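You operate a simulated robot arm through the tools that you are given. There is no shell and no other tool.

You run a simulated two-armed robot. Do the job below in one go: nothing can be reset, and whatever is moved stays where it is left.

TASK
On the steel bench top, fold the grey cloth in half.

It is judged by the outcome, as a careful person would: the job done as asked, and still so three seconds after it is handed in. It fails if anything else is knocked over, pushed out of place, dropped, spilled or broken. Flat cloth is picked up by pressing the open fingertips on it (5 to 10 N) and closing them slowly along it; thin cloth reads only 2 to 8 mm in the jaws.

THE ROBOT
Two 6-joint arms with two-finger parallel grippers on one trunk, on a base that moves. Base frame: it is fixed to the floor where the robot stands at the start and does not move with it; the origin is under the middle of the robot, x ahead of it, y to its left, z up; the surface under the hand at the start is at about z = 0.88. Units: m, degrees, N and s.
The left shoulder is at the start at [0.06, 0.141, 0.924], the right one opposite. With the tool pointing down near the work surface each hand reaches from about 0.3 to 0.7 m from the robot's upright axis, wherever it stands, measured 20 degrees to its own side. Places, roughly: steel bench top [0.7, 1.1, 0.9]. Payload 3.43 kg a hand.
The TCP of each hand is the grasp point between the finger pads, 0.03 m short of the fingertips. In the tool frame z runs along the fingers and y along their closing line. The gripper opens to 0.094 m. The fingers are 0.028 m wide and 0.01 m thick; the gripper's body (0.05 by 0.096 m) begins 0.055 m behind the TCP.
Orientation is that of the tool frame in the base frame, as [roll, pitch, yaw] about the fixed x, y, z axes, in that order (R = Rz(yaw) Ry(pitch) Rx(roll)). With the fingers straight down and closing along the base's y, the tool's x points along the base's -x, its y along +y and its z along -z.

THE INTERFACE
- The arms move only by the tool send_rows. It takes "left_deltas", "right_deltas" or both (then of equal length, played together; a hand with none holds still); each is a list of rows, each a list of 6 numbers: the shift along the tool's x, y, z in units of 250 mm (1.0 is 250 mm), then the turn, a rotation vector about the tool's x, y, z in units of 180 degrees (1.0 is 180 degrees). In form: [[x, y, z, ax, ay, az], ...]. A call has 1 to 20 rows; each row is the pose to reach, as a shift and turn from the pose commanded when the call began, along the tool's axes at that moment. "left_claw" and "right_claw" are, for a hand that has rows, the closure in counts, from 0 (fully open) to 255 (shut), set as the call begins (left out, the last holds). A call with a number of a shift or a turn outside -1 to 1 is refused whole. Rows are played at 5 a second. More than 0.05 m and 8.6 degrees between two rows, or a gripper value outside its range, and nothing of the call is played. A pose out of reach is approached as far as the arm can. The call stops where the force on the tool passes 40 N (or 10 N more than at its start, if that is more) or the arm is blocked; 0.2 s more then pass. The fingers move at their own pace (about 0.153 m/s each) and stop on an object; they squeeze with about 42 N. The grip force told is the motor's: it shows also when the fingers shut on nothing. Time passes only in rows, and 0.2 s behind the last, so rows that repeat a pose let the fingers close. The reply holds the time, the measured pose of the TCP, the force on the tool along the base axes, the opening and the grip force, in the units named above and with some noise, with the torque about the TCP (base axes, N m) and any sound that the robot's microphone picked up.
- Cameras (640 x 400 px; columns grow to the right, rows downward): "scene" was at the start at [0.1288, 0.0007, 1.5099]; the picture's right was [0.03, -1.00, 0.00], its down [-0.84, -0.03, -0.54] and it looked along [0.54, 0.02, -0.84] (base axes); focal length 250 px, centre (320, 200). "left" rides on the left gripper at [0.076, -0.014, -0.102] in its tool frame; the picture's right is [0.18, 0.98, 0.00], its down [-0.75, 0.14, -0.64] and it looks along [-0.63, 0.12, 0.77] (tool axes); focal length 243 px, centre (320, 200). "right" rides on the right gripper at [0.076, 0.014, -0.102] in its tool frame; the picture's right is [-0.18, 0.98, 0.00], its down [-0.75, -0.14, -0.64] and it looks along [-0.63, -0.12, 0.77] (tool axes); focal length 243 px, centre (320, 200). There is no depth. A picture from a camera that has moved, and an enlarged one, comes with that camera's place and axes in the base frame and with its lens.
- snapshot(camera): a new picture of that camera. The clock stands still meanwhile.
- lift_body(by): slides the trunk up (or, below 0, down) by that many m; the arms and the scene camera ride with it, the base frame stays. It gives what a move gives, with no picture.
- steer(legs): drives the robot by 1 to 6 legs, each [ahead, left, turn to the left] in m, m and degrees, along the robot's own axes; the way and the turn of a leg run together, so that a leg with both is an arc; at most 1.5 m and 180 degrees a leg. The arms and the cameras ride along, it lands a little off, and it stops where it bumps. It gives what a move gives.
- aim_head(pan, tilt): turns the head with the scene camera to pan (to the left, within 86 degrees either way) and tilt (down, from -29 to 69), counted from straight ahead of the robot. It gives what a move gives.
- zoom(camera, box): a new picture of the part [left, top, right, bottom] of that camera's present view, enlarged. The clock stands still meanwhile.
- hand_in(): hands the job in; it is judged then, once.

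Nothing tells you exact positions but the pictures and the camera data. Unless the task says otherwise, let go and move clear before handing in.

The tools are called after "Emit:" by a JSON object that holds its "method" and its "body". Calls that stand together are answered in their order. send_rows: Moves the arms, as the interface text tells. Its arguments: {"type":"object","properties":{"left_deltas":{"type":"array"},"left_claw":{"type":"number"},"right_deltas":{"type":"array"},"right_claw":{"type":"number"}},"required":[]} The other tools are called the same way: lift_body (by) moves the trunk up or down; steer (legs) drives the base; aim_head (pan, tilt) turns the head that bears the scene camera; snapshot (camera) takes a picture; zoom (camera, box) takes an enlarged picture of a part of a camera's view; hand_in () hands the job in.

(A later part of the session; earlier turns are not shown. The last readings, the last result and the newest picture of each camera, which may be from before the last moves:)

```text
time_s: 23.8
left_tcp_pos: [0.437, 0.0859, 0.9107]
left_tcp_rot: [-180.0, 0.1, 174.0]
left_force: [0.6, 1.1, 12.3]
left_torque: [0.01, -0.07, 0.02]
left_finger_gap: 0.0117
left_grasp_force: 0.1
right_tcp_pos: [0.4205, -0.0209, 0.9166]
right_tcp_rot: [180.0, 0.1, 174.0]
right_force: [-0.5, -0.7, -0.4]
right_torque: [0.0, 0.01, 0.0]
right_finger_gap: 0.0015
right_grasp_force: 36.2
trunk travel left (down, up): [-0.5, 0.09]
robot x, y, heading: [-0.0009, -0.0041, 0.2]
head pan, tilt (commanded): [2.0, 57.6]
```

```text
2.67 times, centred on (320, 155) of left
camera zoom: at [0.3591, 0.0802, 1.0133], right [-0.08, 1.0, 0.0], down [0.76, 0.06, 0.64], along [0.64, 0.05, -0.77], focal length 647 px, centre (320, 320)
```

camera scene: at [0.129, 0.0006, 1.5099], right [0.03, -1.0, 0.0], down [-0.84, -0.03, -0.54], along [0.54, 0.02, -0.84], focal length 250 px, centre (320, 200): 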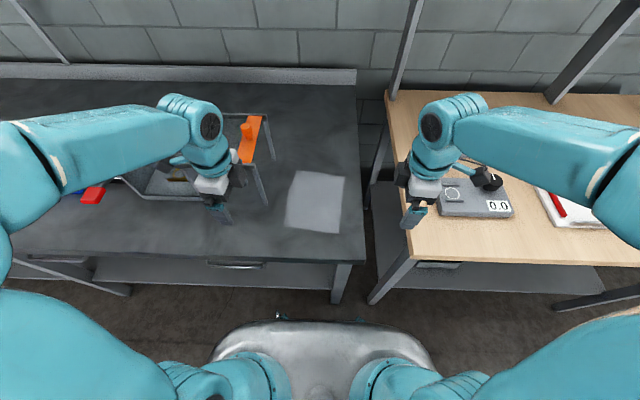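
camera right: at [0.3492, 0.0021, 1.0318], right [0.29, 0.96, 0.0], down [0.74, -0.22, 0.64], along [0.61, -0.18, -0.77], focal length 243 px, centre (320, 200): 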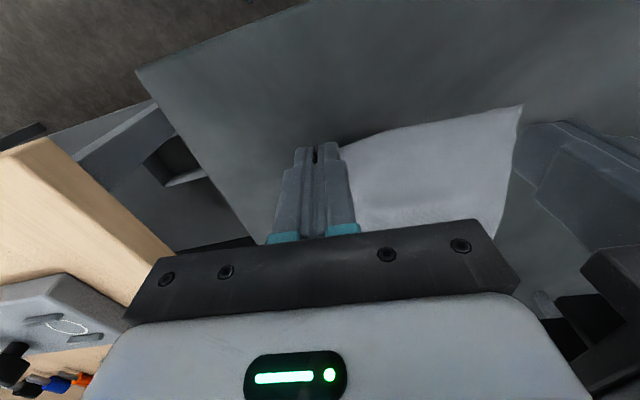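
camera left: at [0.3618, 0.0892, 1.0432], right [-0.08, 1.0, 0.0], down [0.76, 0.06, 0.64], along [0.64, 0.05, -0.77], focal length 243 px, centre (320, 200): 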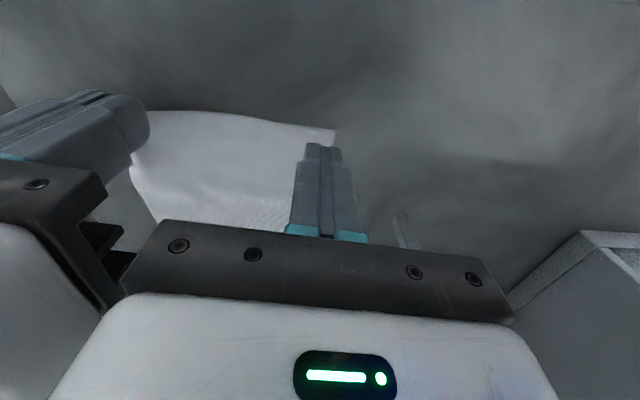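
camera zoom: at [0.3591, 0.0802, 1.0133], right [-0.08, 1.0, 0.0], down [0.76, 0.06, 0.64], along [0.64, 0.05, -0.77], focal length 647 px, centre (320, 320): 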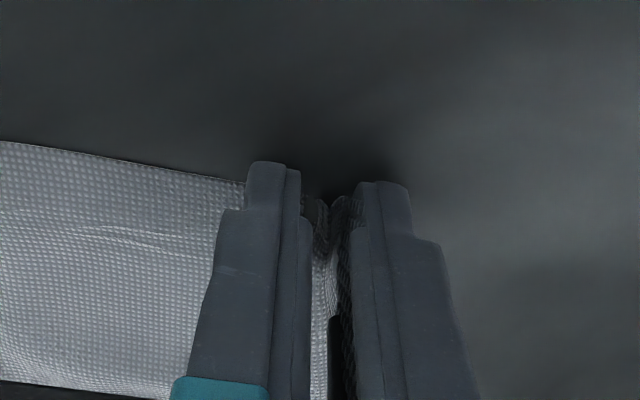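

The ridge is forming between the left fingers. Now I'll close the rest of the way, slowly.

Emit:
{"method": "send_rows", "body": {"left_deltas": [[0, -0.001, 0, 0, 0, 0], [0, -0.002, 0, 0, 0, 0], [0, -0.002, 0, 0, 0, 0]], "left_claw": 234}}

Emit:
{"method": "send_rows", "body": {"left_deltas": [[0, 0, 0, 0, 0, 0], [0, 0, 0, 0, 0, 0], [0, 0, 0, 0, 0, 0]], "left_claw": 244}}

Emit:
{"method": "send_rows", "body": {"left_deltas": [[0, 0, 0, 0, 0, 0], [0, 0, 0, 0, 0, 0], [0, 0, 0, 0, 0, 0], [0, 0, 0, 0, 0, 0]], "left_claw": 255}}

Emit:
{"method": "zoom", "body": {"camera": "left", "box": [200, 80, 440, 230]}}

```text
time_s: 24.6
left_tcp_pos: [0.4358, 0.0853, 0.9108]
left_tcp_rot: [180.0, 0.0, 174.0]
left_force: [1.3, -0.5, 11.6]
left_torque: [-0.02, -0.06, 0.02]
left_finger_gap: 0.0083
left_grasp_force: 0.1
right_tcp_pos: [0.4209, -0.0206, 0.9182]
right_tcp_rot: [180.0, 0.0, 174.1]
right_force: [-1.1, 0.9, -0.2]
right_torque: [0.03, -0.01, 0.04]
right_finger_gap: 0.0012
right_grasp_force: 36.4
trunk travel left (down, up): [-0.5, 0.09]
robot x, y, heading: [0.0019, -0.002, -0.0]
head pan, tilt (commanded): [2.0, 57.6]
```

```text
time_s: 25.4
left_tcp_pos: [0.4358, 0.0846, 0.9112]
left_tcp_rot: [180.0, 0.1, 174.0]
left_force: [-0.6, -2.5, 11.3]
left_torque: [-0.08, -0.06, -0.01]
left_finger_gap: 0.0048
left_grasp_force: 0.5
right_tcp_pos: [0.4209, -0.0217, 0.917]
right_tcp_rot: [180.0, 0.0, 173.9]
right_force: [0.3, 1.9, 0.2]
right_torque: [0.02, 0.03, 0.06]
right_finger_gap: 0.0016
right_grasp_force: 35.8
trunk travel left (down, up): [-0.5, 0.09]
robot x, y, heading: [0.0038, -0.0013, 0.2]
head pan, tilt (commanded): [2.0, 57.6]
```

```text
time_s: 26.4
left_tcp_pos: [0.4353, 0.0852, 0.911]
left_tcp_rot: [179.9, 0.0, 174.0]
left_force: [-0.6, -3.0, 10.2]
left_torque: [-0.12, -0.06, -0.03]
left_finger_gap: 0.0019
left_grasp_force: 36.7
right_tcp_pos: [0.422, -0.0203, 0.916]
right_tcp_rot: [-180.0, 0.0, 174.0]
right_force: [0.8, 3.2, 0.2]
right_torque: [0.12, 0.02, 0.02]
right_finger_gap: 0.0012
right_grasp_force: 36.2
trunk travel left (down, up): [-0.5, 0.09]
robot x, y, heading: [-0.0013, -0.0002, -0.0]
head pan, tilt (commanded): [2.0, 57.6]
```

```text
2.67 times, centred on (320, 155) of left
camera zoom: at [0.3589, 0.0795, 1.0133], right [-0.08, 1.0, 0.0], down [0.76, 0.06, 0.64], along [0.64, 0.05, -0.77], focal length 647 px, centre (320, 320)
```

zoom: 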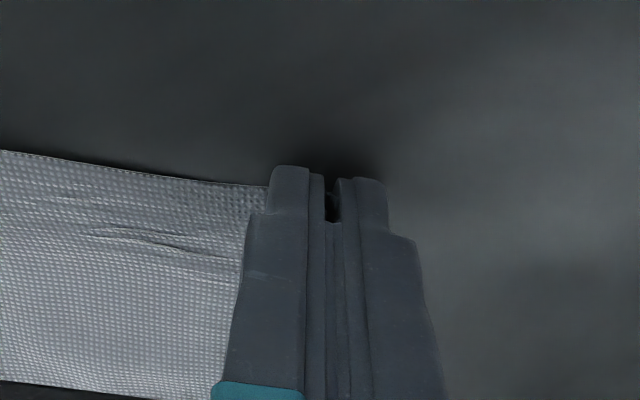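

Both hands now hold cloth: the left gap is 1.9 mm, the right 1.3 mm, and 3 N of tension passes between them. I'll lift together by about 3 cm and look.

Emit:
{"method": "send_rows", "body": {"left_deltas": [[0, 0, -0.03, 0, 0, 0], [0, 0, -0.06, 0, 0, 0], [0, 0, -0.09, 0, 0, 0], [0, 0, -0.12, 0, 0, 0], [0, 0, -0.14, 0, 0, 0], [0, 0, -0.14, 0, 0, 0]], "right_deltas": [[0, 0, -0.02, 0, 0, 0], [0, 0, -0.045, 0, 0, 0], [0, 0, -0.075, 0, 0, 0], [0, 0, -0.105, 0, 0, 0], [0, 0, -0.12, 0, 0, 0], [0, 0, -0.12, 0, 0, 0]]}}

Emit:
{"method": "snapshot", "body": {"camera": "scene"}}

Emit:
{"method": "snapshot", "body": {"camera": "left"}}

Emit:
{"method": "snapshot", "body": {"camera": "right"}}

```text
time_s: 27.8
left_tcp_pos: [0.4358, 0.086, 0.9461]
left_tcp_rot: [179.9, -0.1, 174.1]
left_force: [-0.5, -1.4, 0.2]
left_torque: [-0.07, 0.01, -0.03]
left_finger_gap: 0.0018
left_grasp_force: 36.5
right_tcp_pos: [0.4196, -0.0188, 0.9467]
right_tcp_rot: [-180.0, -0.1, 174.0]
right_force: [0.4, 1.3, -0.3]
right_torque: [0.06, 0.0, 0.03]
right_finger_gap: 0.0014
right_grasp_force: 36.2
trunk travel left (down, up): [-0.5, 0.09]
robot x, y, heading: [-0.0023, 0.0004, 0.1]
head pan, tilt (commanded): [2.0, 57.6]
```

```text
taken
camera scene: at [0.1289, 0.0005, 1.5099], right [0.03, -1.0, 0.0], down [-0.84, -0.03, -0.54], along [0.54, 0.02, -0.84], focal length 250 px, centre (320, 200)
```

scene: 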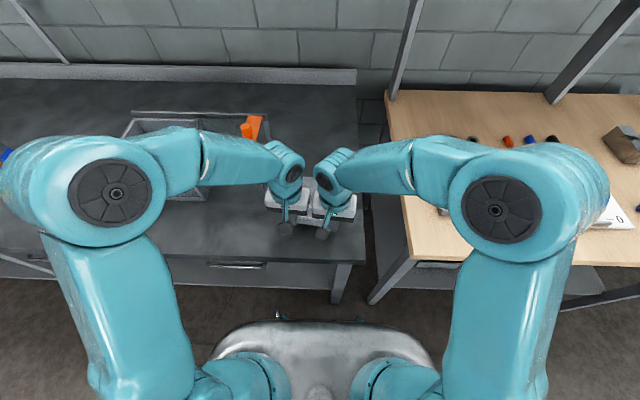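

```text
taken
camera left: at [0.3595, 0.0797, 1.0483], right [-0.08, 1.0, 0.0], down [0.76, 0.06, 0.64], along [0.64, 0.05, -0.77], focal length 243 px, centre (320, 200)
```

left: 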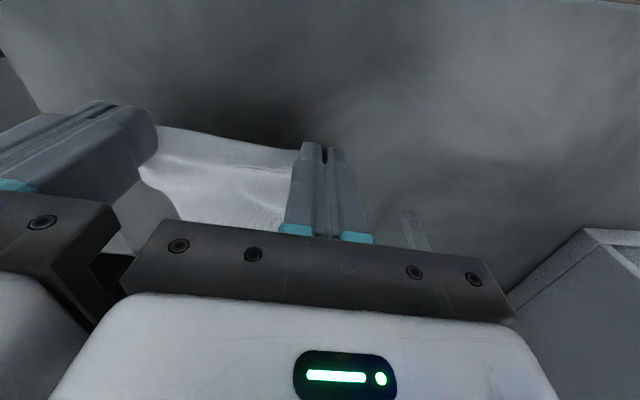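

```text
taken
camera right: at [0.3481, 0.0028, 1.0483], right [0.29, 0.96, 0.0], down [0.73, -0.22, 0.64], along [0.62, -0.18, -0.77], focal length 243 px, centre (320, 200)
```

right: 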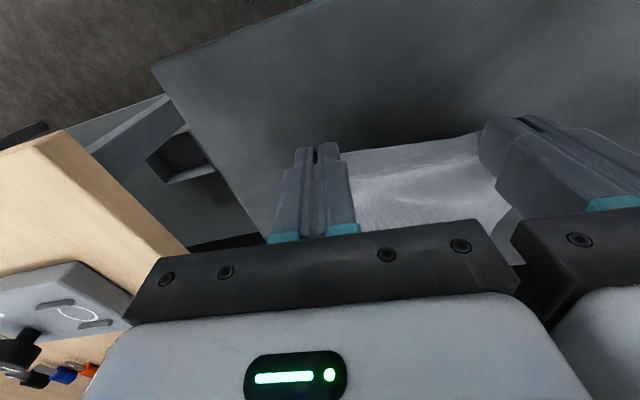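

Both corners are held and the near edge is off the bench. Before carrying it over, I need to know how close the left forearm will come to the rack's orange knob, so I'll look at that area.

Emit:
{"method": "zoom", "body": {"camera": "scene", "box": [120, 80, 360, 230]}}

Emit:
{"method": "aim_head", "body": {"pan": 15, "tilt": 45}}

Emit:
{"method": "snapshot", "body": {"camera": "scene"}}

```text
2.67 times, centred on (240, 155) of scene
camera zoom: at [0.1289, 0.0005, 1.5099], right [0.03, -1.0, 0.0], down [-0.84, -0.03, -0.54], along [0.54, 0.02, -0.84], focal length 668 px, centre (533, 320)
```

zoom: 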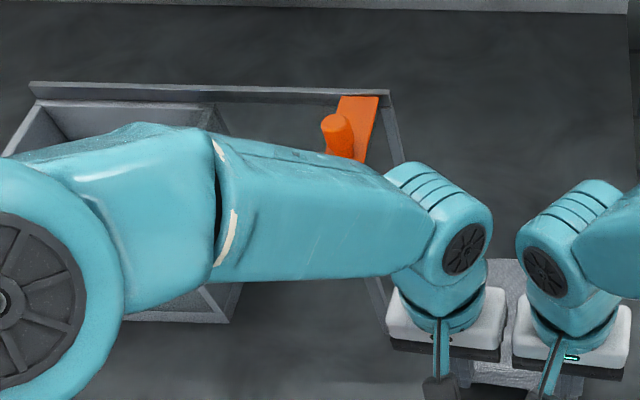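

```text
time_s: 28.6
left_tcp_pos: [0.4362, 0.0862, 0.9452]
left_tcp_rot: [-180.0, 0.0, 174.0]
left_force: [-0.8, -1.4, -0.7]
left_torque: [-0.05, 0.0, 0.01]
left_finger_gap: 0.0017
left_grasp_force: 36.6
right_tcp_pos: [0.4232, -0.0201, 0.9456]
right_tcp_rot: [180.0, 0.0, 173.9]
right_force: [-0.2, 1.2, -0.8]
right_torque: [-0.01, 0.0, 0.03]
right_finger_gap: 0.0016
right_grasp_force: 36.0
trunk travel left (down, up): [-0.5, 0.09]
robot x, y, heading: [0.003, -0.0024, 0.1]
head pan, tilt (commanded): [15.0, 45.0]
```

```text
taken
camera scene: at [0.1389, 0.0193, 1.5264], right [0.26, -0.97, 0.0], down [-0.68, -0.18, -0.71], along [0.68, 0.18, -0.71], focal length 250 px, centre (320, 200)
```

scene: 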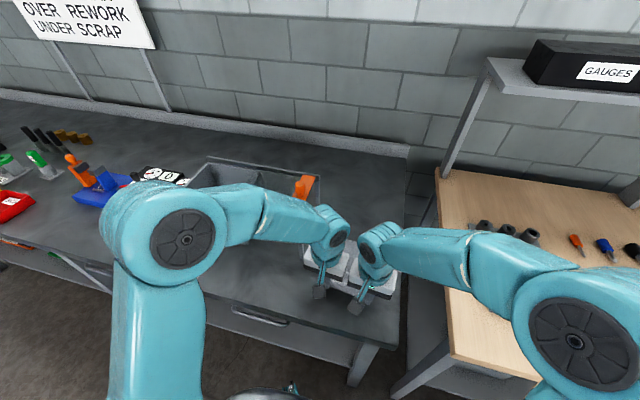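

By my estimate the left forearm passes about 4 cm to the side of the orange knob and well above the rack rail, so the straight carry looks clear. I'll re-aim the head and measure where the far edge is now.

Emit:
{"method": "aim_head", "body": {"pan": 2, "tilt": 57.6}}

Emit:
{"method": "zoom", "body": {"camera": "scene", "box": [250, 140, 390, 240]}}

```text
time_s: 29.3
left_tcp_pos: [0.4358, 0.0862, 0.9465]
left_tcp_rot: [180.0, 0.0, 174.1]
left_force: [0.1, -0.9, 0.3]
left_torque: [-0.02, -0.02, -0.02]
left_finger_gap: 0.0017
left_grasp_force: 36.3
right_tcp_pos: [0.4211, -0.0197, 0.9469]
right_tcp_rot: [179.9, 0.0, 174.1]
right_force: [-0.1, 1.6, -0.4]
right_torque: [0.04, -0.04, 0.03]
right_finger_gap: 0.0012
right_grasp_force: 36.8
trunk travel left (down, up): [-0.5, 0.09]
robot x, y, heading: [0.0003, 0.0041, 0.1]
head pan, tilt (commanded): [2.0, 57.6]
```

```text
4.00 times, centred on (320, 190) of scene
camera zoom: at [0.1287, 0.0007, 1.51], right [0.04, -1.0, 0.0], down [-0.84, -0.03, -0.54], along [0.54, 0.02, -0.84], focal length 1001 px, centre (320, 240)
```

zoom: 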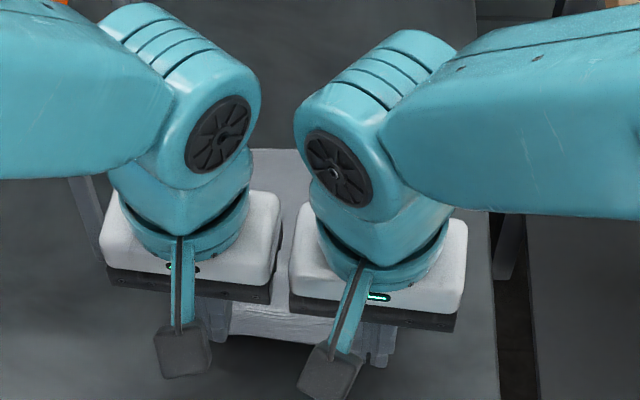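

The far edge now sits at about x = 0.61, since the cloth slid about 2 cm towards the robot while being pinched and lifted. I'll carry both corners together along a low arc over the fold line, first to the top of the arc.

Emit:
{"method": "send_rows", "body": {"left_deltas": [[-0.032, 0, -0.024, 0, 0, 0], [-0.064, 0, -0.048, 0, 0, 0], [-0.104, 0, -0.076, 0, 0, 0], [-0.144, 0, -0.1, 0, 0, 0], [-0.184, 0, -0.12, 0, 0, 0], [-0.224, 0, -0.132, 0, 0, 0], [-0.264, 0, -0.14, 0, 0, 0], [-0.304, 0, -0.14, 0, 0, 0], [-0.304, 0, -0.14, 0, 0, 0]], "right_deltas": [[-0.032, 0, -0.024, 0, 0, 0], [-0.064, 0, -0.048, 0, 0, 0], [-0.104, 0, -0.076, 0, 0, 0], [-0.144, 0, -0.1, 0, 0, 0], [-0.184, 0, -0.12, 0, 0, 0], [-0.224, 0, -0.132, 0, 0, 0], [-0.264, 0, -0.14, 0, 0, 0], [-0.304, 0, -0.14, 0, 0, 0], [-0.304, 0, -0.14, 0, 0, 0]]}}

Emit:
{"method": "snapshot", "body": {"camera": "scene"}}

Emit:
{"method": "snapshot", "body": {"camera": "left"}}

Emit:
{"method": "snapshot", "body": {"camera": "right"}}

```text
time_s: 31.3
left_tcp_pos: [0.5107, 0.0777, 0.9809]
left_tcp_rot: [-180.0, 0.0, 174.0]
left_force: [-0.3, -2.8, -0.1]
left_torque: [-0.06, 0.03, -0.03]
left_finger_gap: 0.0017
left_grasp_force: 36.4
right_tcp_pos: [0.4966, -0.0277, 0.9798]
right_tcp_rot: [-180.0, 0.0, 174.0]
right_force: [0.4, 1.8, -0.6]
right_torque: [0.08, -0.04, 0.01]
right_finger_gap: 0.0015
right_grasp_force: 36.0
trunk travel left (down, up): [-0.5, 0.09]
robot x, y, heading: [-0.0011, 0.0004, -0.0]
head pan, tilt (commanded): [2.0, 57.6]
```

```text
taken
camera scene: at [0.1282, 0.0008, 1.51], right [0.03, -1.0, 0.0], down [-0.84, -0.03, -0.54], along [0.54, 0.02, -0.84], focal length 250 px, centre (320, 200)
```

scene: 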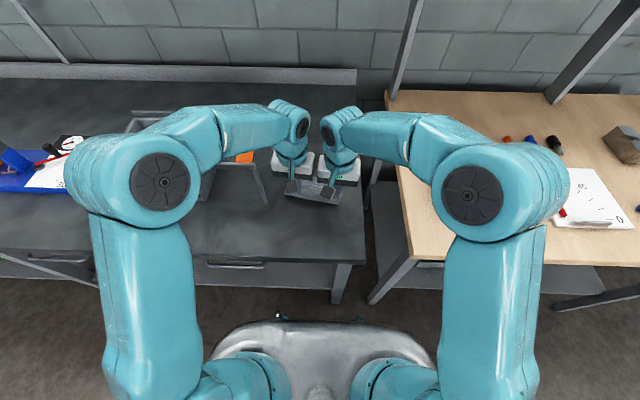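

```text
taken
camera left: at [0.4347, 0.0718, 1.0841], right [-0.08, 1.0, 0.0], down [0.76, 0.06, 0.64], along [0.64, 0.05, -0.77], focal length 243 px, centre (320, 200)
```

left: 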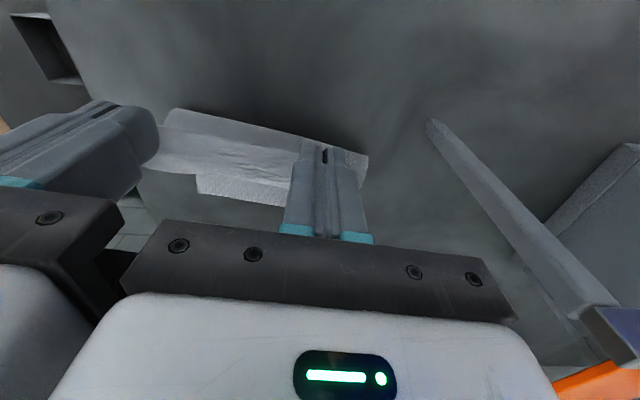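

```text
taken
camera right: at [0.4239, -0.0057, 1.0821], right [0.29, 0.96, 0.0], down [0.73, -0.22, 0.64], along [0.62, -0.18, -0.77], focal length 243 px, centre (320, 200)
```

right: 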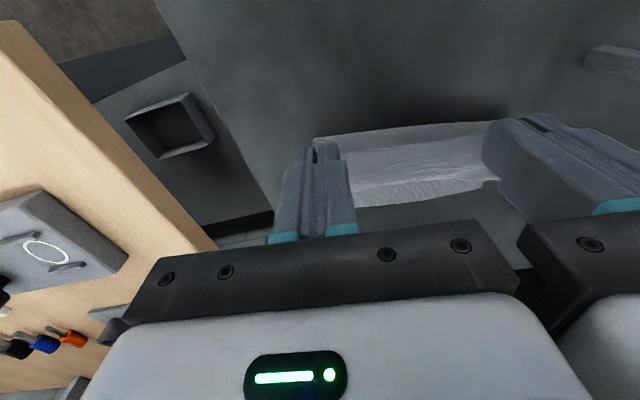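

The carry is going well and both grips hold. I'll zoom in to see how the cloth hangs and where the far edge is.

Emit:
{"method": "zoom", "body": {"camera": "left", "box": [120, 80, 440, 280]}}

Emit:
{"method": "zoom", "body": {"camera": "right", "box": [240, 80, 560, 280]}}

Emit:
{"method": "zoom", "body": {"camera": "scene", "box": [250, 110, 390, 210]}}

```text
2.00 times, centred on (280, 180) of left
camera zoom: at [0.4347, 0.0718, 1.0841], right [-0.08, 1.0, 0.0], down [0.76, 0.06, 0.64], along [0.64, 0.05, -0.77], focal length 485 px, centre (400, 240)
```

zoom: 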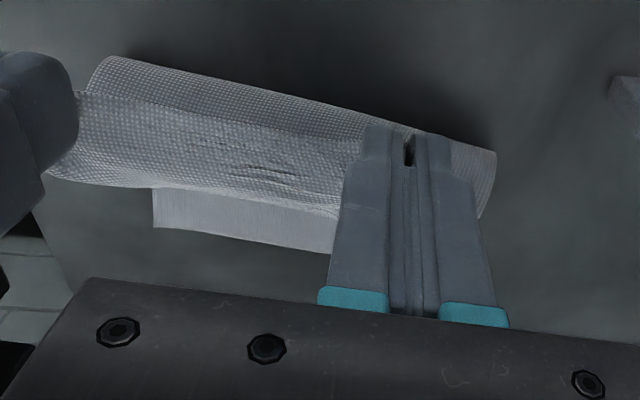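

```text
2.00 times, centred on (400, 180) of right
camera zoom: at [0.4239, -0.0057, 1.0821], right [0.29, 0.96, 0.0], down [0.73, -0.22, 0.64], along [0.62, -0.18, -0.77], focal length 485 px, centre (160, 240)
```

zoom: 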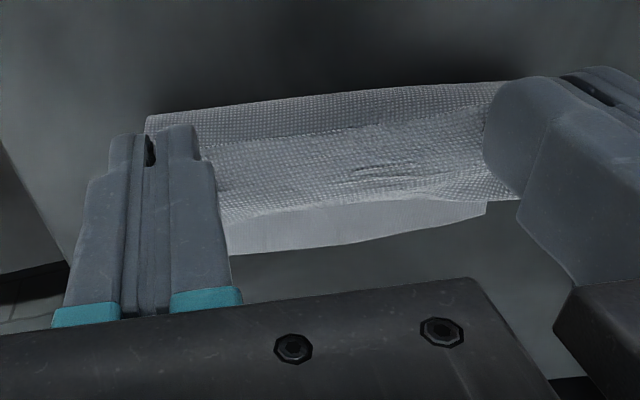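

```text
4.00 times, centred on (320, 160) of scene
camera zoom: at [0.1282, 0.0008, 1.51], right [0.03, -1.0, 0.0], down [-0.84, -0.03, -0.54], along [0.54, 0.02, -0.84], focal length 1001 px, centre (320, 360)
```

zoom: 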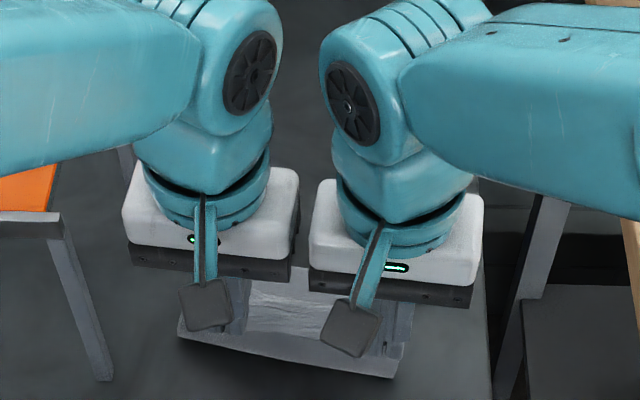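

The far edge has shifted slightly: the far-right corner is at about (0.605, -0.044) and the far-left at about (0.619, 0.114). The fold bulge lies near mid-cloth, as it should. I'll bring the held edge on towards the far edge, correcting about 1.5 cm to the left, and stop a little short to check.

Emit:
{"method": "send_rows", "body": {"left_deltas": [[-0.047, 0.0094, 0.008, 0, 0, 0], [-0.0937, 0.0187, 0.024, 0, 0, 0], [-0.1406, 0.0281, 0.048, 0, 0, 0], [-0.1874, 0.0374, 0.08, 0, 0, 0], [-0.2249, 0.0449, 0.112, 0, 0, 0], [-0.2624, 0.0524, 0.148, 0, 0, 0], [-0.2624, 0.0524, 0.148, 0, 0, 0]], "right_deltas": [[-0.05, 0.0096, 0.008, 0, 0, 0], [-0.1, 0.0192, 0.024, 0, 0, 0], [-0.15, 0.0288, 0.048, 0, 0, 0], [-0.2, 0.0384, 0.08, 0, 0, 0], [-0.24, 0.0461, 0.112, 0, 0, 0], [-0.28, 0.0538, 0.148, 0, 0, 0], [-0.28, 0.0538, 0.148, 0, 0, 0]]}}

Emit:
{"method": "zoom", "body": {"camera": "left", "box": [120, 80, 440, 280]}}

Emit:
{"method": "zoom", "body": {"camera": "right", "box": [240, 80, 560, 280]}}

Emit:
{"method": "zoom", "body": {"camera": "scene", "box": [220, 90, 396, 200]}}

```text
time_s: 32.9
left_tcp_pos: [0.5766, 0.0838, 0.9448]
left_tcp_rot: [-180.0, 0.1, 173.9]
left_force: [0.5, -1.5, -0.2]
left_torque: [-0.05, 0.01, -0.03]
left_finger_gap: 0.0016
left_grasp_force: 36.7
right_tcp_pos: [0.5676, -0.0223, 0.9425]
right_tcp_rot: [-179.9, 0.0, 174.0]
right_force: [-0.5, 1.1, 0.0]
right_torque: [0.04, 0.0, 0.0]
right_finger_gap: 0.0015
right_grasp_force: 36.8
trunk travel left (down, up): [-0.5, 0.09]
robot x, y, heading: [0.0035, 0.001, -0.1]
head pan, tilt (commanded): [2.0, 57.6]
```

```text
2.00 times, centred on (280, 180) of left
camera zoom: at [0.5002, 0.0776, 1.0463], right [-0.08, 1.0, 0.0], down [0.76, 0.06, 0.64], along [0.64, 0.05, -0.77], focal length 485 px, centre (400, 240)
```

zoom: 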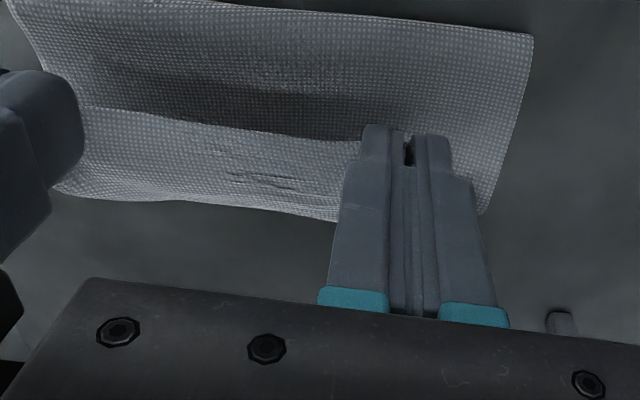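

```text
2.00 times, centred on (400, 180) of right
camera zoom: at [0.4944, 0.0003, 1.0445], right [0.29, 0.96, 0.0], down [0.73, -0.22, 0.64], along [0.62, -0.18, -0.77], focal length 485 px, centre (160, 240)
```

zoom: 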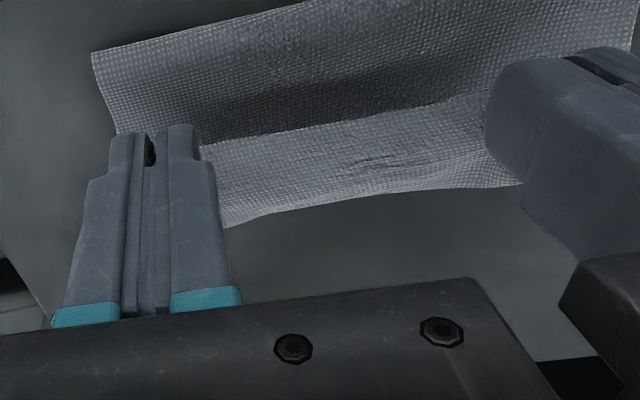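

```text
3.64 times, centred on (308, 145) of scene
camera zoom: at [0.1274, 0.0005, 1.5101], right [0.03, -1.0, 0.0], down [-0.84, -0.03, -0.54], along [0.54, 0.02, -0.84], focal length 910 px, centre (364, 400)
```

zoom: 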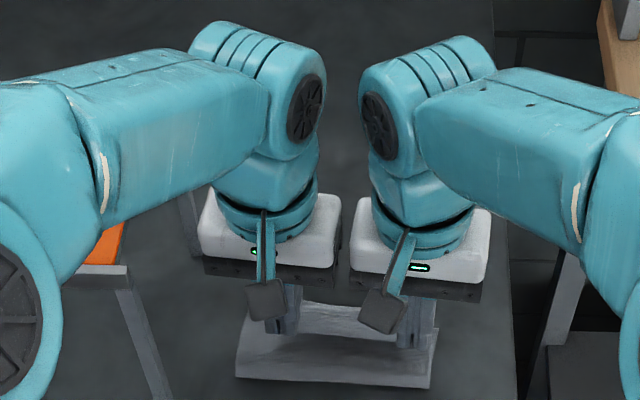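

The flap is lined up sideways, but it has gone about 2.5 cm too far: the fold has peeled forward to x of about 0.54, and the held strip is curled back over. I'll back both hands off 2.4 cm while lowering, so the curl sits short of the far edge before release.

Emit:
{"method": "send_rows", "body": {"left_deltas": [[0.024, 0, 0.016, 0, 0, 0], [0.048, 0, 0.032, 0, 0, 0], [0.072, 0, 0.048, 0, 0, 0], [0.096, 0, 0.064, 0, 0, 0], [0.096, 0, 0.076, 0, 0, 0], [0.096, 0, 0.076, 0, 0, 0]], "right_deltas": [[0.024, 0, 0.014, 0, 0, 0], [0.048, 0, 0.028, 0, 0, 0], [0.072, 0, 0.042, 0, 0, 0], [0.096, 0, 0.056, 0, 0, 0], [0.096, 0, 0.068, 0, 0, 0], [0.096, 0, 0.068, 0, 0, 0]]}}

Emit:
{"method": "zoom", "body": {"camera": "left", "box": [120, 80, 440, 280]}}

Emit:
{"method": "zoom", "body": {"camera": "right", "box": [240, 80, 560, 280]}}

Emit:
{"method": "zoom", "body": {"camera": "scene", "box": [220, 90, 396, 200]}}

```text
time_s: 34.3
left_tcp_pos: [0.5536, 0.086, 0.9266]
left_tcp_rot: [179.9, 0.2, 174.0]
left_force: [-0.3, -1.0, 0.3]
left_torque: [0.0, -0.01, -0.01]
left_finger_gap: 0.0019
left_grasp_force: 36.4
right_tcp_pos: [0.5437, -0.0192, 0.927]
right_tcp_rot: [179.9, 0.1, 174.1]
right_force: [-0.1, 0.9, 0.4]
right_torque: [0.04, -0.01, 0.01]
right_finger_gap: 0.0015
right_grasp_force: 36.5
trunk travel left (down, up): [-0.5, 0.09]
robot x, y, heading: [0.0012, 0.0025, -0.2]
head pan, tilt (commanded): [2.0, 57.6]
```

```text
2.00 times, centred on (280, 180) of left
camera zoom: at [0.4768, 0.08, 1.0276], right [-0.08, 1.0, 0.0], down [0.76, 0.06, 0.64], along [0.64, 0.05, -0.77], focal length 485 px, centre (400, 240)
```

zoom: 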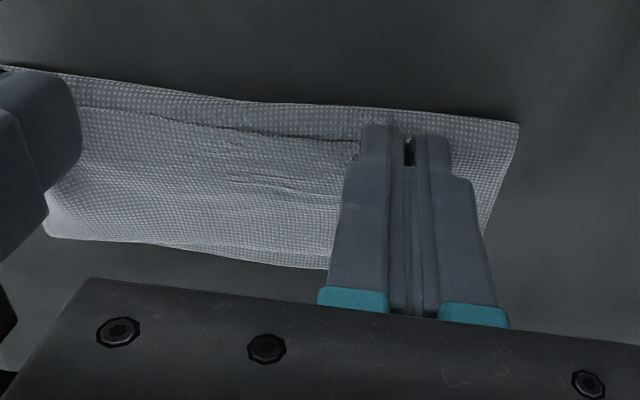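

```text
2.00 times, centred on (400, 180) of right
camera zoom: at [0.4699, 0.0037, 1.0284], right [0.29, 0.96, 0.0], down [0.73, -0.22, 0.64], along [0.62, -0.18, -0.77], focal length 485 px, centre (160, 240)
```

zoom: 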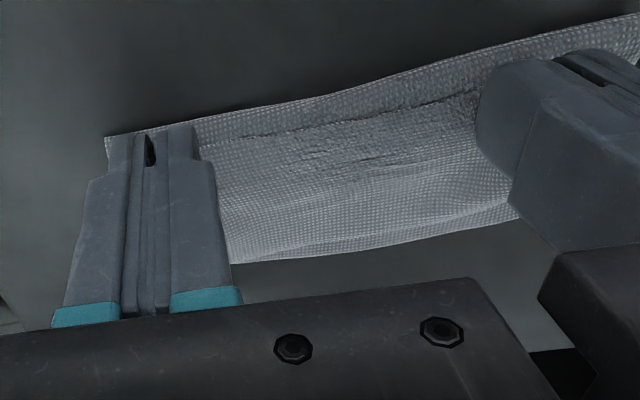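

```text
3.64 times, centred on (308, 145) of scene
camera zoom: at [0.1278, 0.0006, 1.51], right [0.03, -1.0, 0.0], down [-0.84, -0.03, -0.54], along [0.54, 0.02, -0.84], focal length 910 px, centre (364, 400)
```

zoom: 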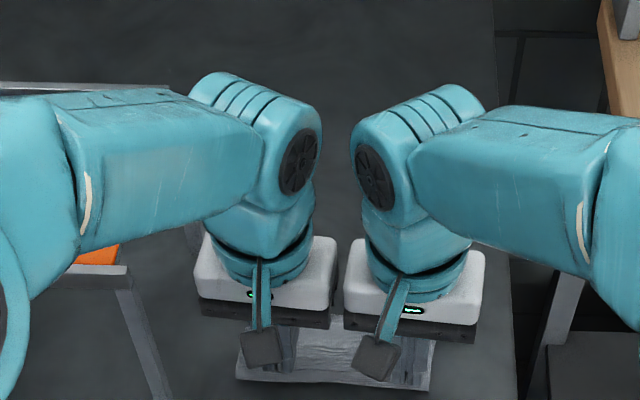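

The fold line is still too far forward (x of about 0.54) and the held strip has rolled further back. I'll lift and draw both hands back towards the robot to unroll the flap and reset the fold line near mid-cloth.

Emit:
{"method": "send_rows", "body": {"left_deltas": [[0.02, 0, -0.04, 0, 0, 0], [0.06, 0, -0.08, 0, 0, 0], [0.11, 0, -0.12, 0, 0, 0], [0.16, 0, -0.15, 0, 0, 0], [0.21, 0, -0.17, 0, 0, 0], [0.26, 0, -0.17, 0, 0, 0], [0.31, 0, -0.16, 0, 0, 0], [0.35, 0, -0.14, 0, 0, 0], [0.35, 0, -0.14, 0, 0, 0]], "right_deltas": [[0.02, 0, -0.04, 0, 0, 0], [0.06, 0, -0.08, 0, 0, 0], [0.11, 0, -0.12, 0, 0, 0], [0.16, 0, -0.15, 0, 0, 0], [0.21, 0, -0.17, 0, 0, 0], [0.26, 0, -0.17, 0, 0, 0], [0.31, 0, -0.16, 0, 0, 0], [0.35, 0, -0.14, 0, 0, 0], [0.35, 0, -0.14, 0, 0, 0]]}}

Emit:
{"method": "zoom", "body": {"camera": "left", "box": [120, 80, 440, 280]}}

Emit:
{"method": "zoom", "body": {"camera": "right", "box": [240, 80, 560, 280]}}

Emit:
{"method": "zoom", "body": {"camera": "scene", "box": [220, 110, 396, 220]}}

```text
time_s: 36.3
left_tcp_pos: [0.4668, 0.0968, 0.9601]
left_tcp_rot: [180.0, 0.0, 173.9]
left_force: [-0.2, -3.3, 0.0]
left_torque: [-0.03, -0.01, -0.01]
left_finger_gap: 0.0017
left_grasp_force: 36.7
right_tcp_pos: [0.4588, -0.0117, 0.9629]
right_tcp_rot: [180.0, -0.1, 174.0]
right_force: [-0.8, 1.0, -0.9]
right_torque: [0.04, -0.03, 0.05]
right_finger_gap: 0.0014
right_grasp_force: 36.2
trunk travel left (down, up): [-0.5, 0.09]
robot x, y, heading: [0.0011, 0.0017, 0.1]
head pan, tilt (commanded): [2.0, 57.6]
```

```text
2.00 times, centred on (280, 180) of left
camera zoom: at [0.3908, 0.0898, 1.0622], right [-0.08, 1.0, 0.0], down [0.76, 0.06, 0.64], along [0.64, 0.05, -0.77], focal length 485 px, centre (400, 240)
```

zoom: 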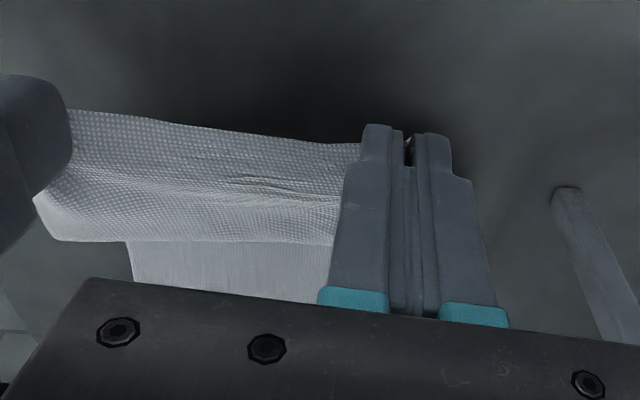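

```text
2.00 times, centred on (400, 180) of right
camera zoom: at [0.3845, 0.0112, 1.0646], right [0.29, 0.96, 0.0], down [0.73, -0.22, 0.64], along [0.61, -0.18, -0.77], focal length 485 px, centre (160, 240)
```

zoom: 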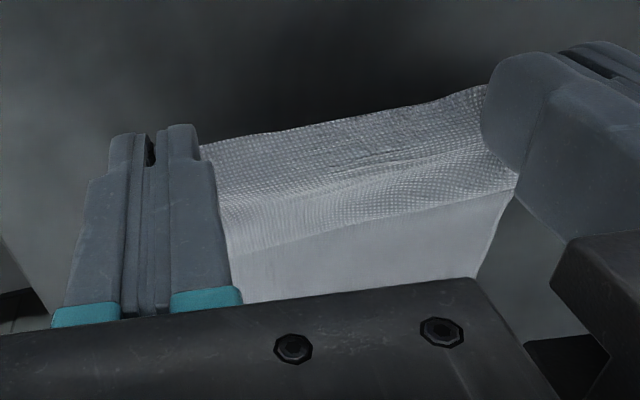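

```text
3.64 times, centred on (308, 165) of scene
camera zoom: at [0.1294, 0.0006, 1.5098], right [0.03, -1.0, 0.0], down [-0.84, -0.03, -0.54], along [0.54, 0.02, -0.84], focal length 910 px, centre (364, 327)
```

zoom: 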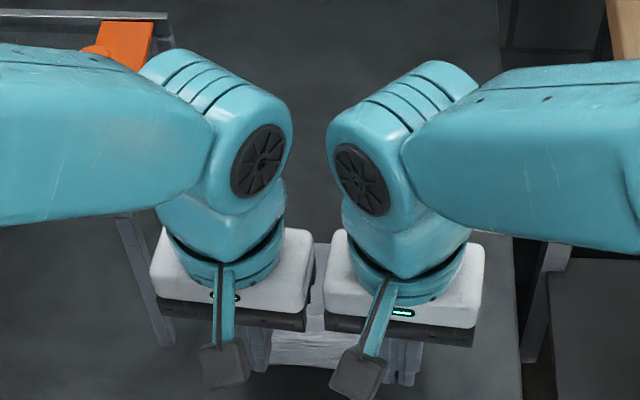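

The far edge is unchanged at about x = 0.613 and the flap is unrolled again. I'll repeat the arc, this time landing the fingers about 6.5 cm short of the far edge, so the fold line stays at mid-cloth.

Emit:
{"method": "send_rows", "body": {"left_deltas": [[-0.05, 0, -0.04, 0, 0, 0], [-0.1, 0, -0.068, 0, 0, 0], [-0.15, -0.001, -0.08, 0, 0, 0], [-0.2, -0.003, -0.072, 0, 0, 0], [-0.24, -0.004, -0.04, 0, 0, 0], [-0.274, -0.006, 0, 0, 0, 0], [-0.3, -0.007, 0.04, 0, 0, 0], [-0.316, -0.008, 0.07, 0, 0, 0], [-0.316, -0.008, 0.07, 0, 0, 0]], "right_deltas": [[-0.05, 0, -0.04, 0, 0, 0], [-0.1, 0, -0.068, 0, 0, 0], [-0.15, 0.001, -0.08, 0, 0, 0], [-0.2, 0.001, -0.072, 0, 0, 0], [-0.24, 0.002, -0.04, 0, 0, 0], [-0.274, 0.002, 0, 0, 0, 0], [-0.3, 0.003, 0.04, 0, 0, 0], [-0.316, 0.003, 0.07, 0, 0, 0], [-0.316, 0.003, 0.07, 0, 0, 0]]}}

Emit:
{"method": "zoom", "body": {"camera": "left", "box": [120, 80, 440, 280]}}

Emit:
{"method": "zoom", "body": {"camera": "right", "box": [240, 80, 560, 280]}}

Emit:
{"method": "zoom", "body": {"camera": "scene", "box": [220, 110, 396, 220]}}

```text
time_s: 38.3
left_tcp_pos: [0.5463, 0.0866, 0.9424]
left_tcp_rot: [-180.0, -0.1, 174.0]
left_force: [0.3, 0.9, 0.2]
left_torque: [0.03, 0.01, -0.03]
left_finger_gap: 0.0019
left_grasp_force: 36.8
right_tcp_pos: [0.5368, -0.0166, 0.9436]
right_tcp_rot: [-180.0, 0.0, 174.0]
right_force: [-1.1, -0.5, 0.0]
right_torque: [-0.02, 0.0, 0.04]
right_finger_gap: 0.0017
right_grasp_force: 36.4
trunk travel left (down, up): [-0.5, 0.09]
robot x, y, heading: [0.0019, -0.0022, -0.2]
head pan, tilt (commanded): [2.0, 57.6]
```

```text
2.00 times, centred on (280, 180) of left
camera zoom: at [0.4694, 0.0802, 1.0445], right [-0.08, 1.0, 0.0], down [0.76, 0.06, 0.64], along [0.64, 0.05, -0.77], focal length 485 px, centre (400, 240)
```

zoom: 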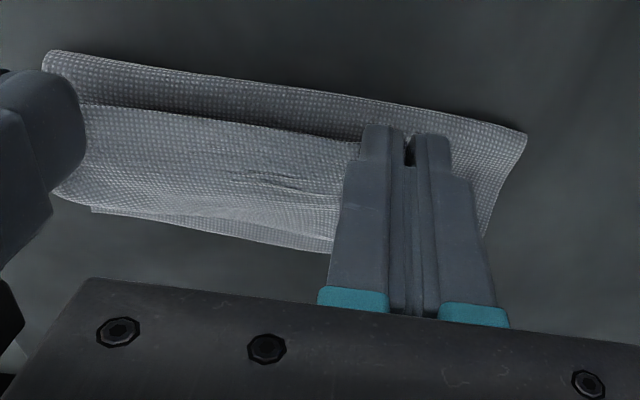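

```text
2.00 times, centred on (400, 180) of right
camera zoom: at [0.462, 0.0056, 1.0461], right [0.29, 0.96, 0.0], down [0.73, -0.22, 0.64], along [0.62, -0.18, -0.77], focal length 485 px, centre (160, 240)
```

zoom: 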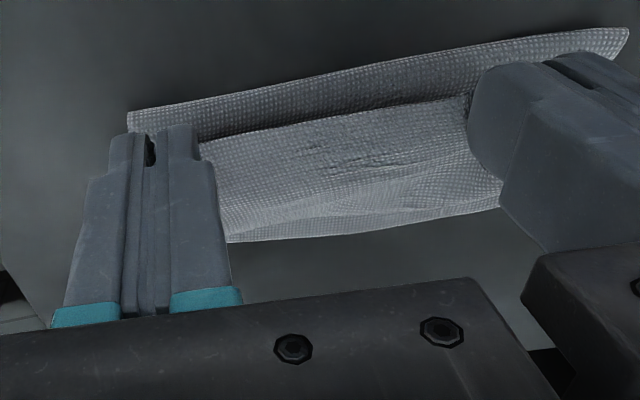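

```text
3.64 times, centred on (308, 165) of scene
camera zoom: at [0.1287, 0.0007, 1.5099], right [0.03, -1.0, 0.0], down [-0.84, -0.03, -0.54], along [0.54, 0.02, -0.84], focal length 910 px, centre (364, 327)
```

zoom: 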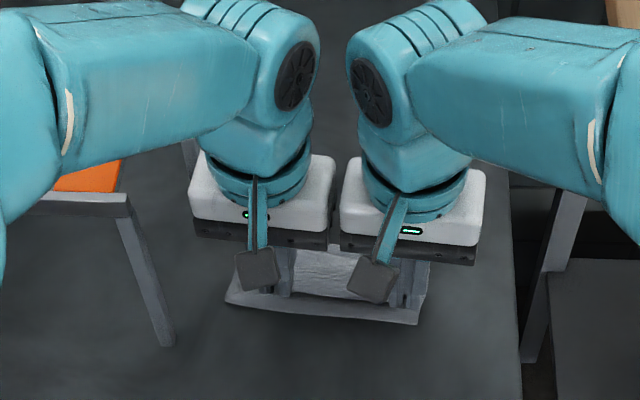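

Because the jaws hold the strip horizontally, the cloth forms a Z and the fold creeps forward. I'll reset once more, lay the flap down short and low so the fold line is pinned by its own weight, and then roll the top strip forward at low height.

Emit:
{"method": "send_rows", "body": {"left_deltas": [[0.04, 0, -0.04, 0, 0, 0], [0.09, 0, -0.07, 0, 0, 0], [0.15, 0, -0.09, 0, 0, 0], [0.21, 0, -0.09, 0, 0, 0], [0.27, 0, -0.08, 0, 0, 0], [0.32, 0, -0.06, 0, 0, 0], [0.32, 0, -0.06, 0, 0, 0], [0.27, 0, -0.1, 0, 0, 0], [0.22, 0, -0.11, 0, 0, 0], [0.18, 0, -0.08, 0, 0, 0], [0.15, 0, -0.04, 0, 0, 0], [0.13, 0, 0, 0, 0, 0], [0.12, 0, 0.04, 0, 0, 0], [0.11, 0, 0.07, 0, 0, 0], [0.11, 0, 0.07, 0, 0, 0]], "right_deltas": [[0.04, 0, -0.04, 0, 0, 0], [0.09, 0, -0.07, 0, 0, 0], [0.15, 0, -0.09, 0, 0, 0], [0.21, 0, -0.09, 0, 0, 0], [0.27, 0, -0.08, 0, 0, 0], [0.32, 0, -0.06, 0, 0, 0], [0.32, 0, -0.06, 0, 0, 0], [0.27, 0, -0.1, 0, 0, 0], [0.22, 0, -0.11, 0, 0, 0], [0.18, 0, -0.08, 0, 0, 0], [0.15, 0, -0.04, 0, 0, 0], [0.13, 0, 0, 0, 0, 0], [0.12, 0, 0.04, 0, 0, 0], [0.11, 0, 0.07, 0, 0, 0], [0.11, 0, 0.07, 0, 0, 0]]}}

Emit:
{"method": "zoom", "body": {"camera": "left", "box": [120, 80, 440, 280]}}

Emit:
{"method": "zoom", "body": {"camera": "right", "box": [240, 80, 560, 280]}}

Emit:
{"method": "zoom", "body": {"camera": "scene", "box": [220, 110, 396, 220]}}

```text
time_s: 41.5
left_tcp_pos: [0.5197, 0.0893, 0.9248]
left_tcp_rot: [180.0, 0.1, 174.1]
left_force: [-0.8, -0.9, -0.4]
left_torque: [0.0, -0.02, -0.02]
left_finger_gap: 0.0017
left_grasp_force: 36.7
right_tcp_pos: [0.5095, -0.0155, 0.9274]
right_tcp_rot: [-179.9, 0.0, 174.0]
right_force: [0.2, -0.2, 0.0]
right_torque: [-0.02, -0.02, -0.02]
right_finger_gap: 0.0016
right_grasp_force: 36.4
trunk travel left (down, up): [-0.5, 0.09]
robot x, y, heading: [0.0012, -0.0053, -0.3]
head pan, tilt (commanded): [2.0, 57.6]
```

```text
2.00 times, centred on (280, 180) of left
camera zoom: at [0.4428, 0.0824, 1.0264], right [-0.08, 1.0, 0.0], down [0.76, 0.06, 0.64], along [0.64, 0.05, -0.77], focal length 485 px, centre (400, 240)
```

zoom: 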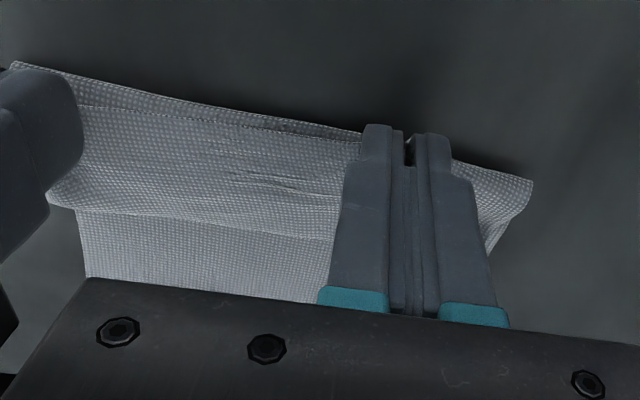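

```text
2.00 times, centred on (400, 180) of right
camera zoom: at [0.435, 0.0072, 1.0283], right [0.29, 0.96, 0.0], down [0.73, -0.22, 0.64], along [0.62, -0.18, -0.77], focal length 485 px, centre (160, 240)
```

zoom: 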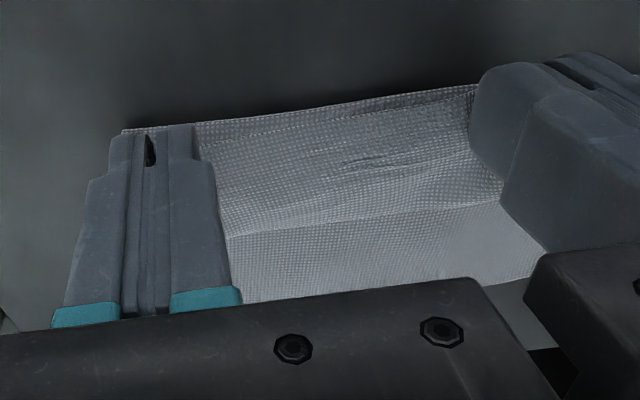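

```text
3.64 times, centred on (308, 165) of scene
camera zoom: at [0.1286, 0.0007, 1.5099], right [0.03, -1.0, 0.0], down [-0.84, -0.03, -0.54], along [0.54, 0.02, -0.84], focal length 910 px, centre (364, 327)
```

zoom: 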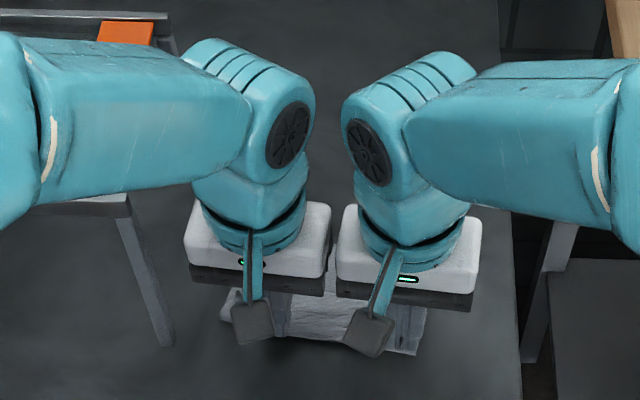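

The fold's robot-side edge is now at about x = 0.508 and the curl's front is at about 0.558, lying low. I'll roll the strip forward 3 cm at this height and see whether the fold line stays put.

Emit:
{"method": "send_rows", "body": {"left_deltas": [[-0.02, 0, 0.004, 0, 0, 0], [-0.04, 0, 0.004, 0, 0, 0], [-0.06, 0, 0.004, 0, 0, 0], [-0.08, 0, 0.004, 0, 0, 0], [-0.1, 0, 0.004, 0, 0, 0], [-0.12, 0, 0.004, 0, 0, 0], [-0.12, 0, 0.004, 0, 0, 0]], "right_deltas": [[-0.02, 0, 0.008, 0, 0, 0], [-0.04, 0, 0.01, 0, 0, 0], [-0.06, 0, 0.01, 0, 0, 0], [-0.08, 0, 0.01, 0, 0, 0], [-0.1, 0, 0.01, 0, 0, 0], [-0.12, 0, 0.01, 0, 0, 0], [-0.12, 0, 0.01, 0, 0, 0]]}}

Emit:
{"method": "zoom", "body": {"camera": "left", "box": [120, 80, 440, 280]}}

Emit:
{"method": "zoom", "body": {"camera": "right", "box": [240, 80, 560, 280]}}

Emit:
{"method": "zoom", "body": {"camera": "scene", "box": [220, 110, 396, 220]}}

```text
time_s: 43.1
left_tcp_pos: [0.548, 0.0841, 0.9235]
left_tcp_rot: [180.0, -0.1, 174.0]
left_force: [-0.2, -0.8, 0.0]
left_torque: [-0.02, 0.01, -0.02]
left_finger_gap: 0.0019
left_grasp_force: 36.6
right_tcp_pos: [0.5375, -0.019, 0.9239]
right_tcp_rot: [180.0, 0.1, 174.0]
right_force: [0.0, 0.3, -0.4]
right_torque: [-0.01, -0.07, 0.04]
right_finger_gap: 0.0018
right_grasp_force: 36.5
trunk travel left (down, up): [-0.5, 0.09]
robot x, y, heading: [-0.0007, -0.0005, 0.1]
head pan, tilt (commanded): [2.0, 57.6]
```

```text
2.00 times, centred on (280, 180) of left
camera zoom: at [0.4713, 0.0789, 1.0257], right [-0.08, 1.0, 0.0], down [0.76, 0.06, 0.64], along [0.64, 0.05, -0.77], focal length 485 px, centre (400, 240)
```

zoom: 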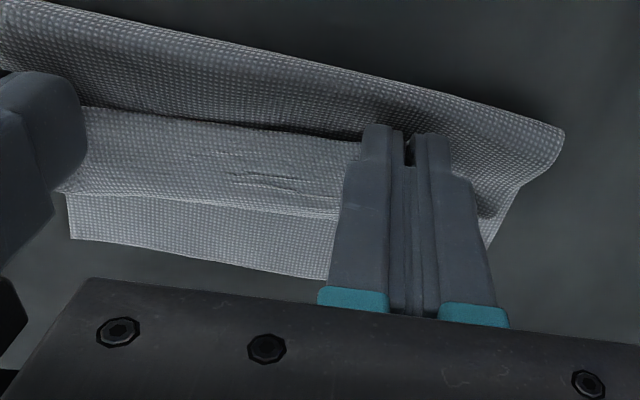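

```text
2.00 times, centred on (400, 180) of right
camera zoom: at [0.4647, 0.0036, 1.026], right [0.29, 0.96, 0.0], down [0.73, -0.22, 0.64], along [0.62, -0.18, -0.77], focal length 485 px, centre (160, 240)
```

zoom: 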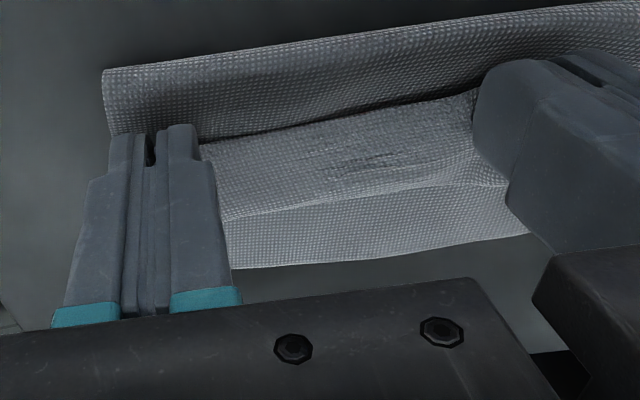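

```text
3.64 times, centred on (308, 165) of scene
camera zoom: at [0.1286, 0.0008, 1.5099], right [0.03, -1.0, 0.0], down [-0.84, -0.03, -0.54], along [0.54, 0.02, -0.84], focal length 910 px, centre (364, 327)
```

zoom: 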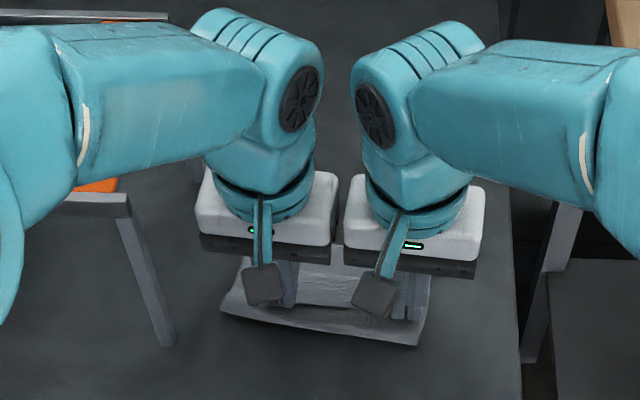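

This looks right: the fold's edge is at about x = 0.52, the bottom layer is flat out to about 0.611, and only a 33 mm strip is curled back (x 0.541 to 0.574). I'll open both hands gently and rise straight up.

Emit:
{"method": "send_rows", "body": {"left_deltas": [[0, 0, 0, 0, 0, 0], [0, 0, 0, 0, 0, 0]], "right_deltas": [[0, 0, 0, 0, 0, 0], [0, 0, 0, 0, 0, 0]], "left_claw": 238, "right_claw": 238}}

Emit:
{"method": "send_rows", "body": {"left_deltas": [[0, 0, 0, 0, 0, 0], [0, 0, 0, 0, 0, 0]], "right_deltas": [[0, 0, 0, 0, 0, 0], [0, 0, 0, 0, 0, 0]], "left_claw": 205, "right_claw": 205}}

Emit:
{"method": "zoom", "body": {"camera": "left", "box": [120, 80, 440, 280]}}

Emit:
{"method": "zoom", "body": {"camera": "right", "box": [240, 80, 560, 280]}}

```text
time_s: 43.7
left_tcp_pos: [0.5487, 0.0845, 0.9242]
left_tcp_rot: [-180.0, 0.1, 174.0]
left_force: [0.0, 0.0, 0.1]
left_torque: [-0.02, -0.01, -0.02]
left_finger_gap: 0.0062
left_grasp_force: 0.1
right_tcp_pos: [0.538, -0.0192, 0.9245]
right_tcp_rot: [180.0, 0.1, 174.0]
right_force: [0.5, 1.0, -0.7]
right_torque: [0.05, 0.0, 0.02]
right_finger_gap: 0.0062
right_grasp_force: 0.0
trunk travel left (down, up): [-0.5, 0.09]
robot x, y, heading: [0.0006, 0.0011, 0.0]
head pan, tilt (commanded): [2.0, 57.6]
```

```text
time_s: 44.3
left_tcp_pos: [0.5485, 0.0844, 0.922]
left_tcp_rot: [180.0, 0.0, 174.1]
left_force: [0.6, 0.1, 0.3]
left_torque: [0.05, -0.01, 0.01]
left_finger_gap: 0.0184
left_grasp_force: 0.1
right_tcp_pos: [0.5392, -0.0192, 0.9231]
right_tcp_rot: [180.0, 0.0, 174.0]
right_force: [-0.1, 0.6, 0.4]
right_torque: [0.0, -0.02, 0.0]
right_finger_gap: 0.0185
right_grasp_force: 0.0
trunk travel left (down, up): [-0.5, 0.09]
robot x, y, heading: [0.0033, -0.0042, -0.2]
head pan, tilt (commanded): [2.0, 57.6]
```

```text
2.00 times, centred on (280, 180) of left
camera zoom: at [0.4718, 0.0789, 1.0256], right [-0.08, 1.0, 0.0], down [0.76, 0.06, 0.64], along [0.64, 0.05, -0.77], focal length 485 px, centre (400, 240)
```

zoom: 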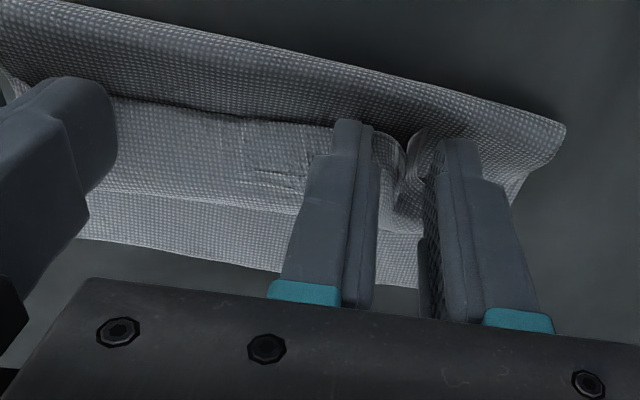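

```text
2.00 times, centred on (400, 180) of right
camera zoom: at [0.4652, 0.0037, 1.0257], right [0.29, 0.96, 0.0], down [0.73, -0.22, 0.64], along [0.61, -0.18, -0.77], focal length 485 px, centre (160, 240)
```

zoom: 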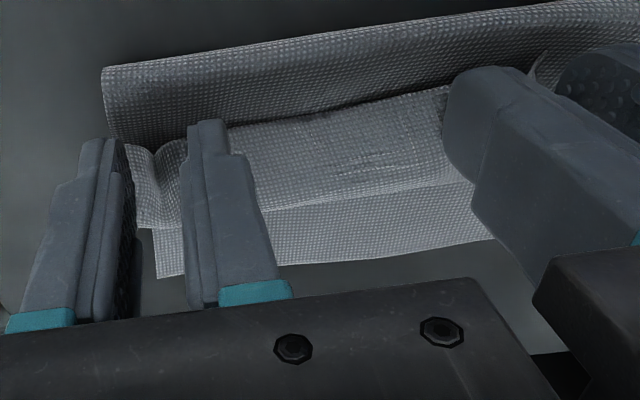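

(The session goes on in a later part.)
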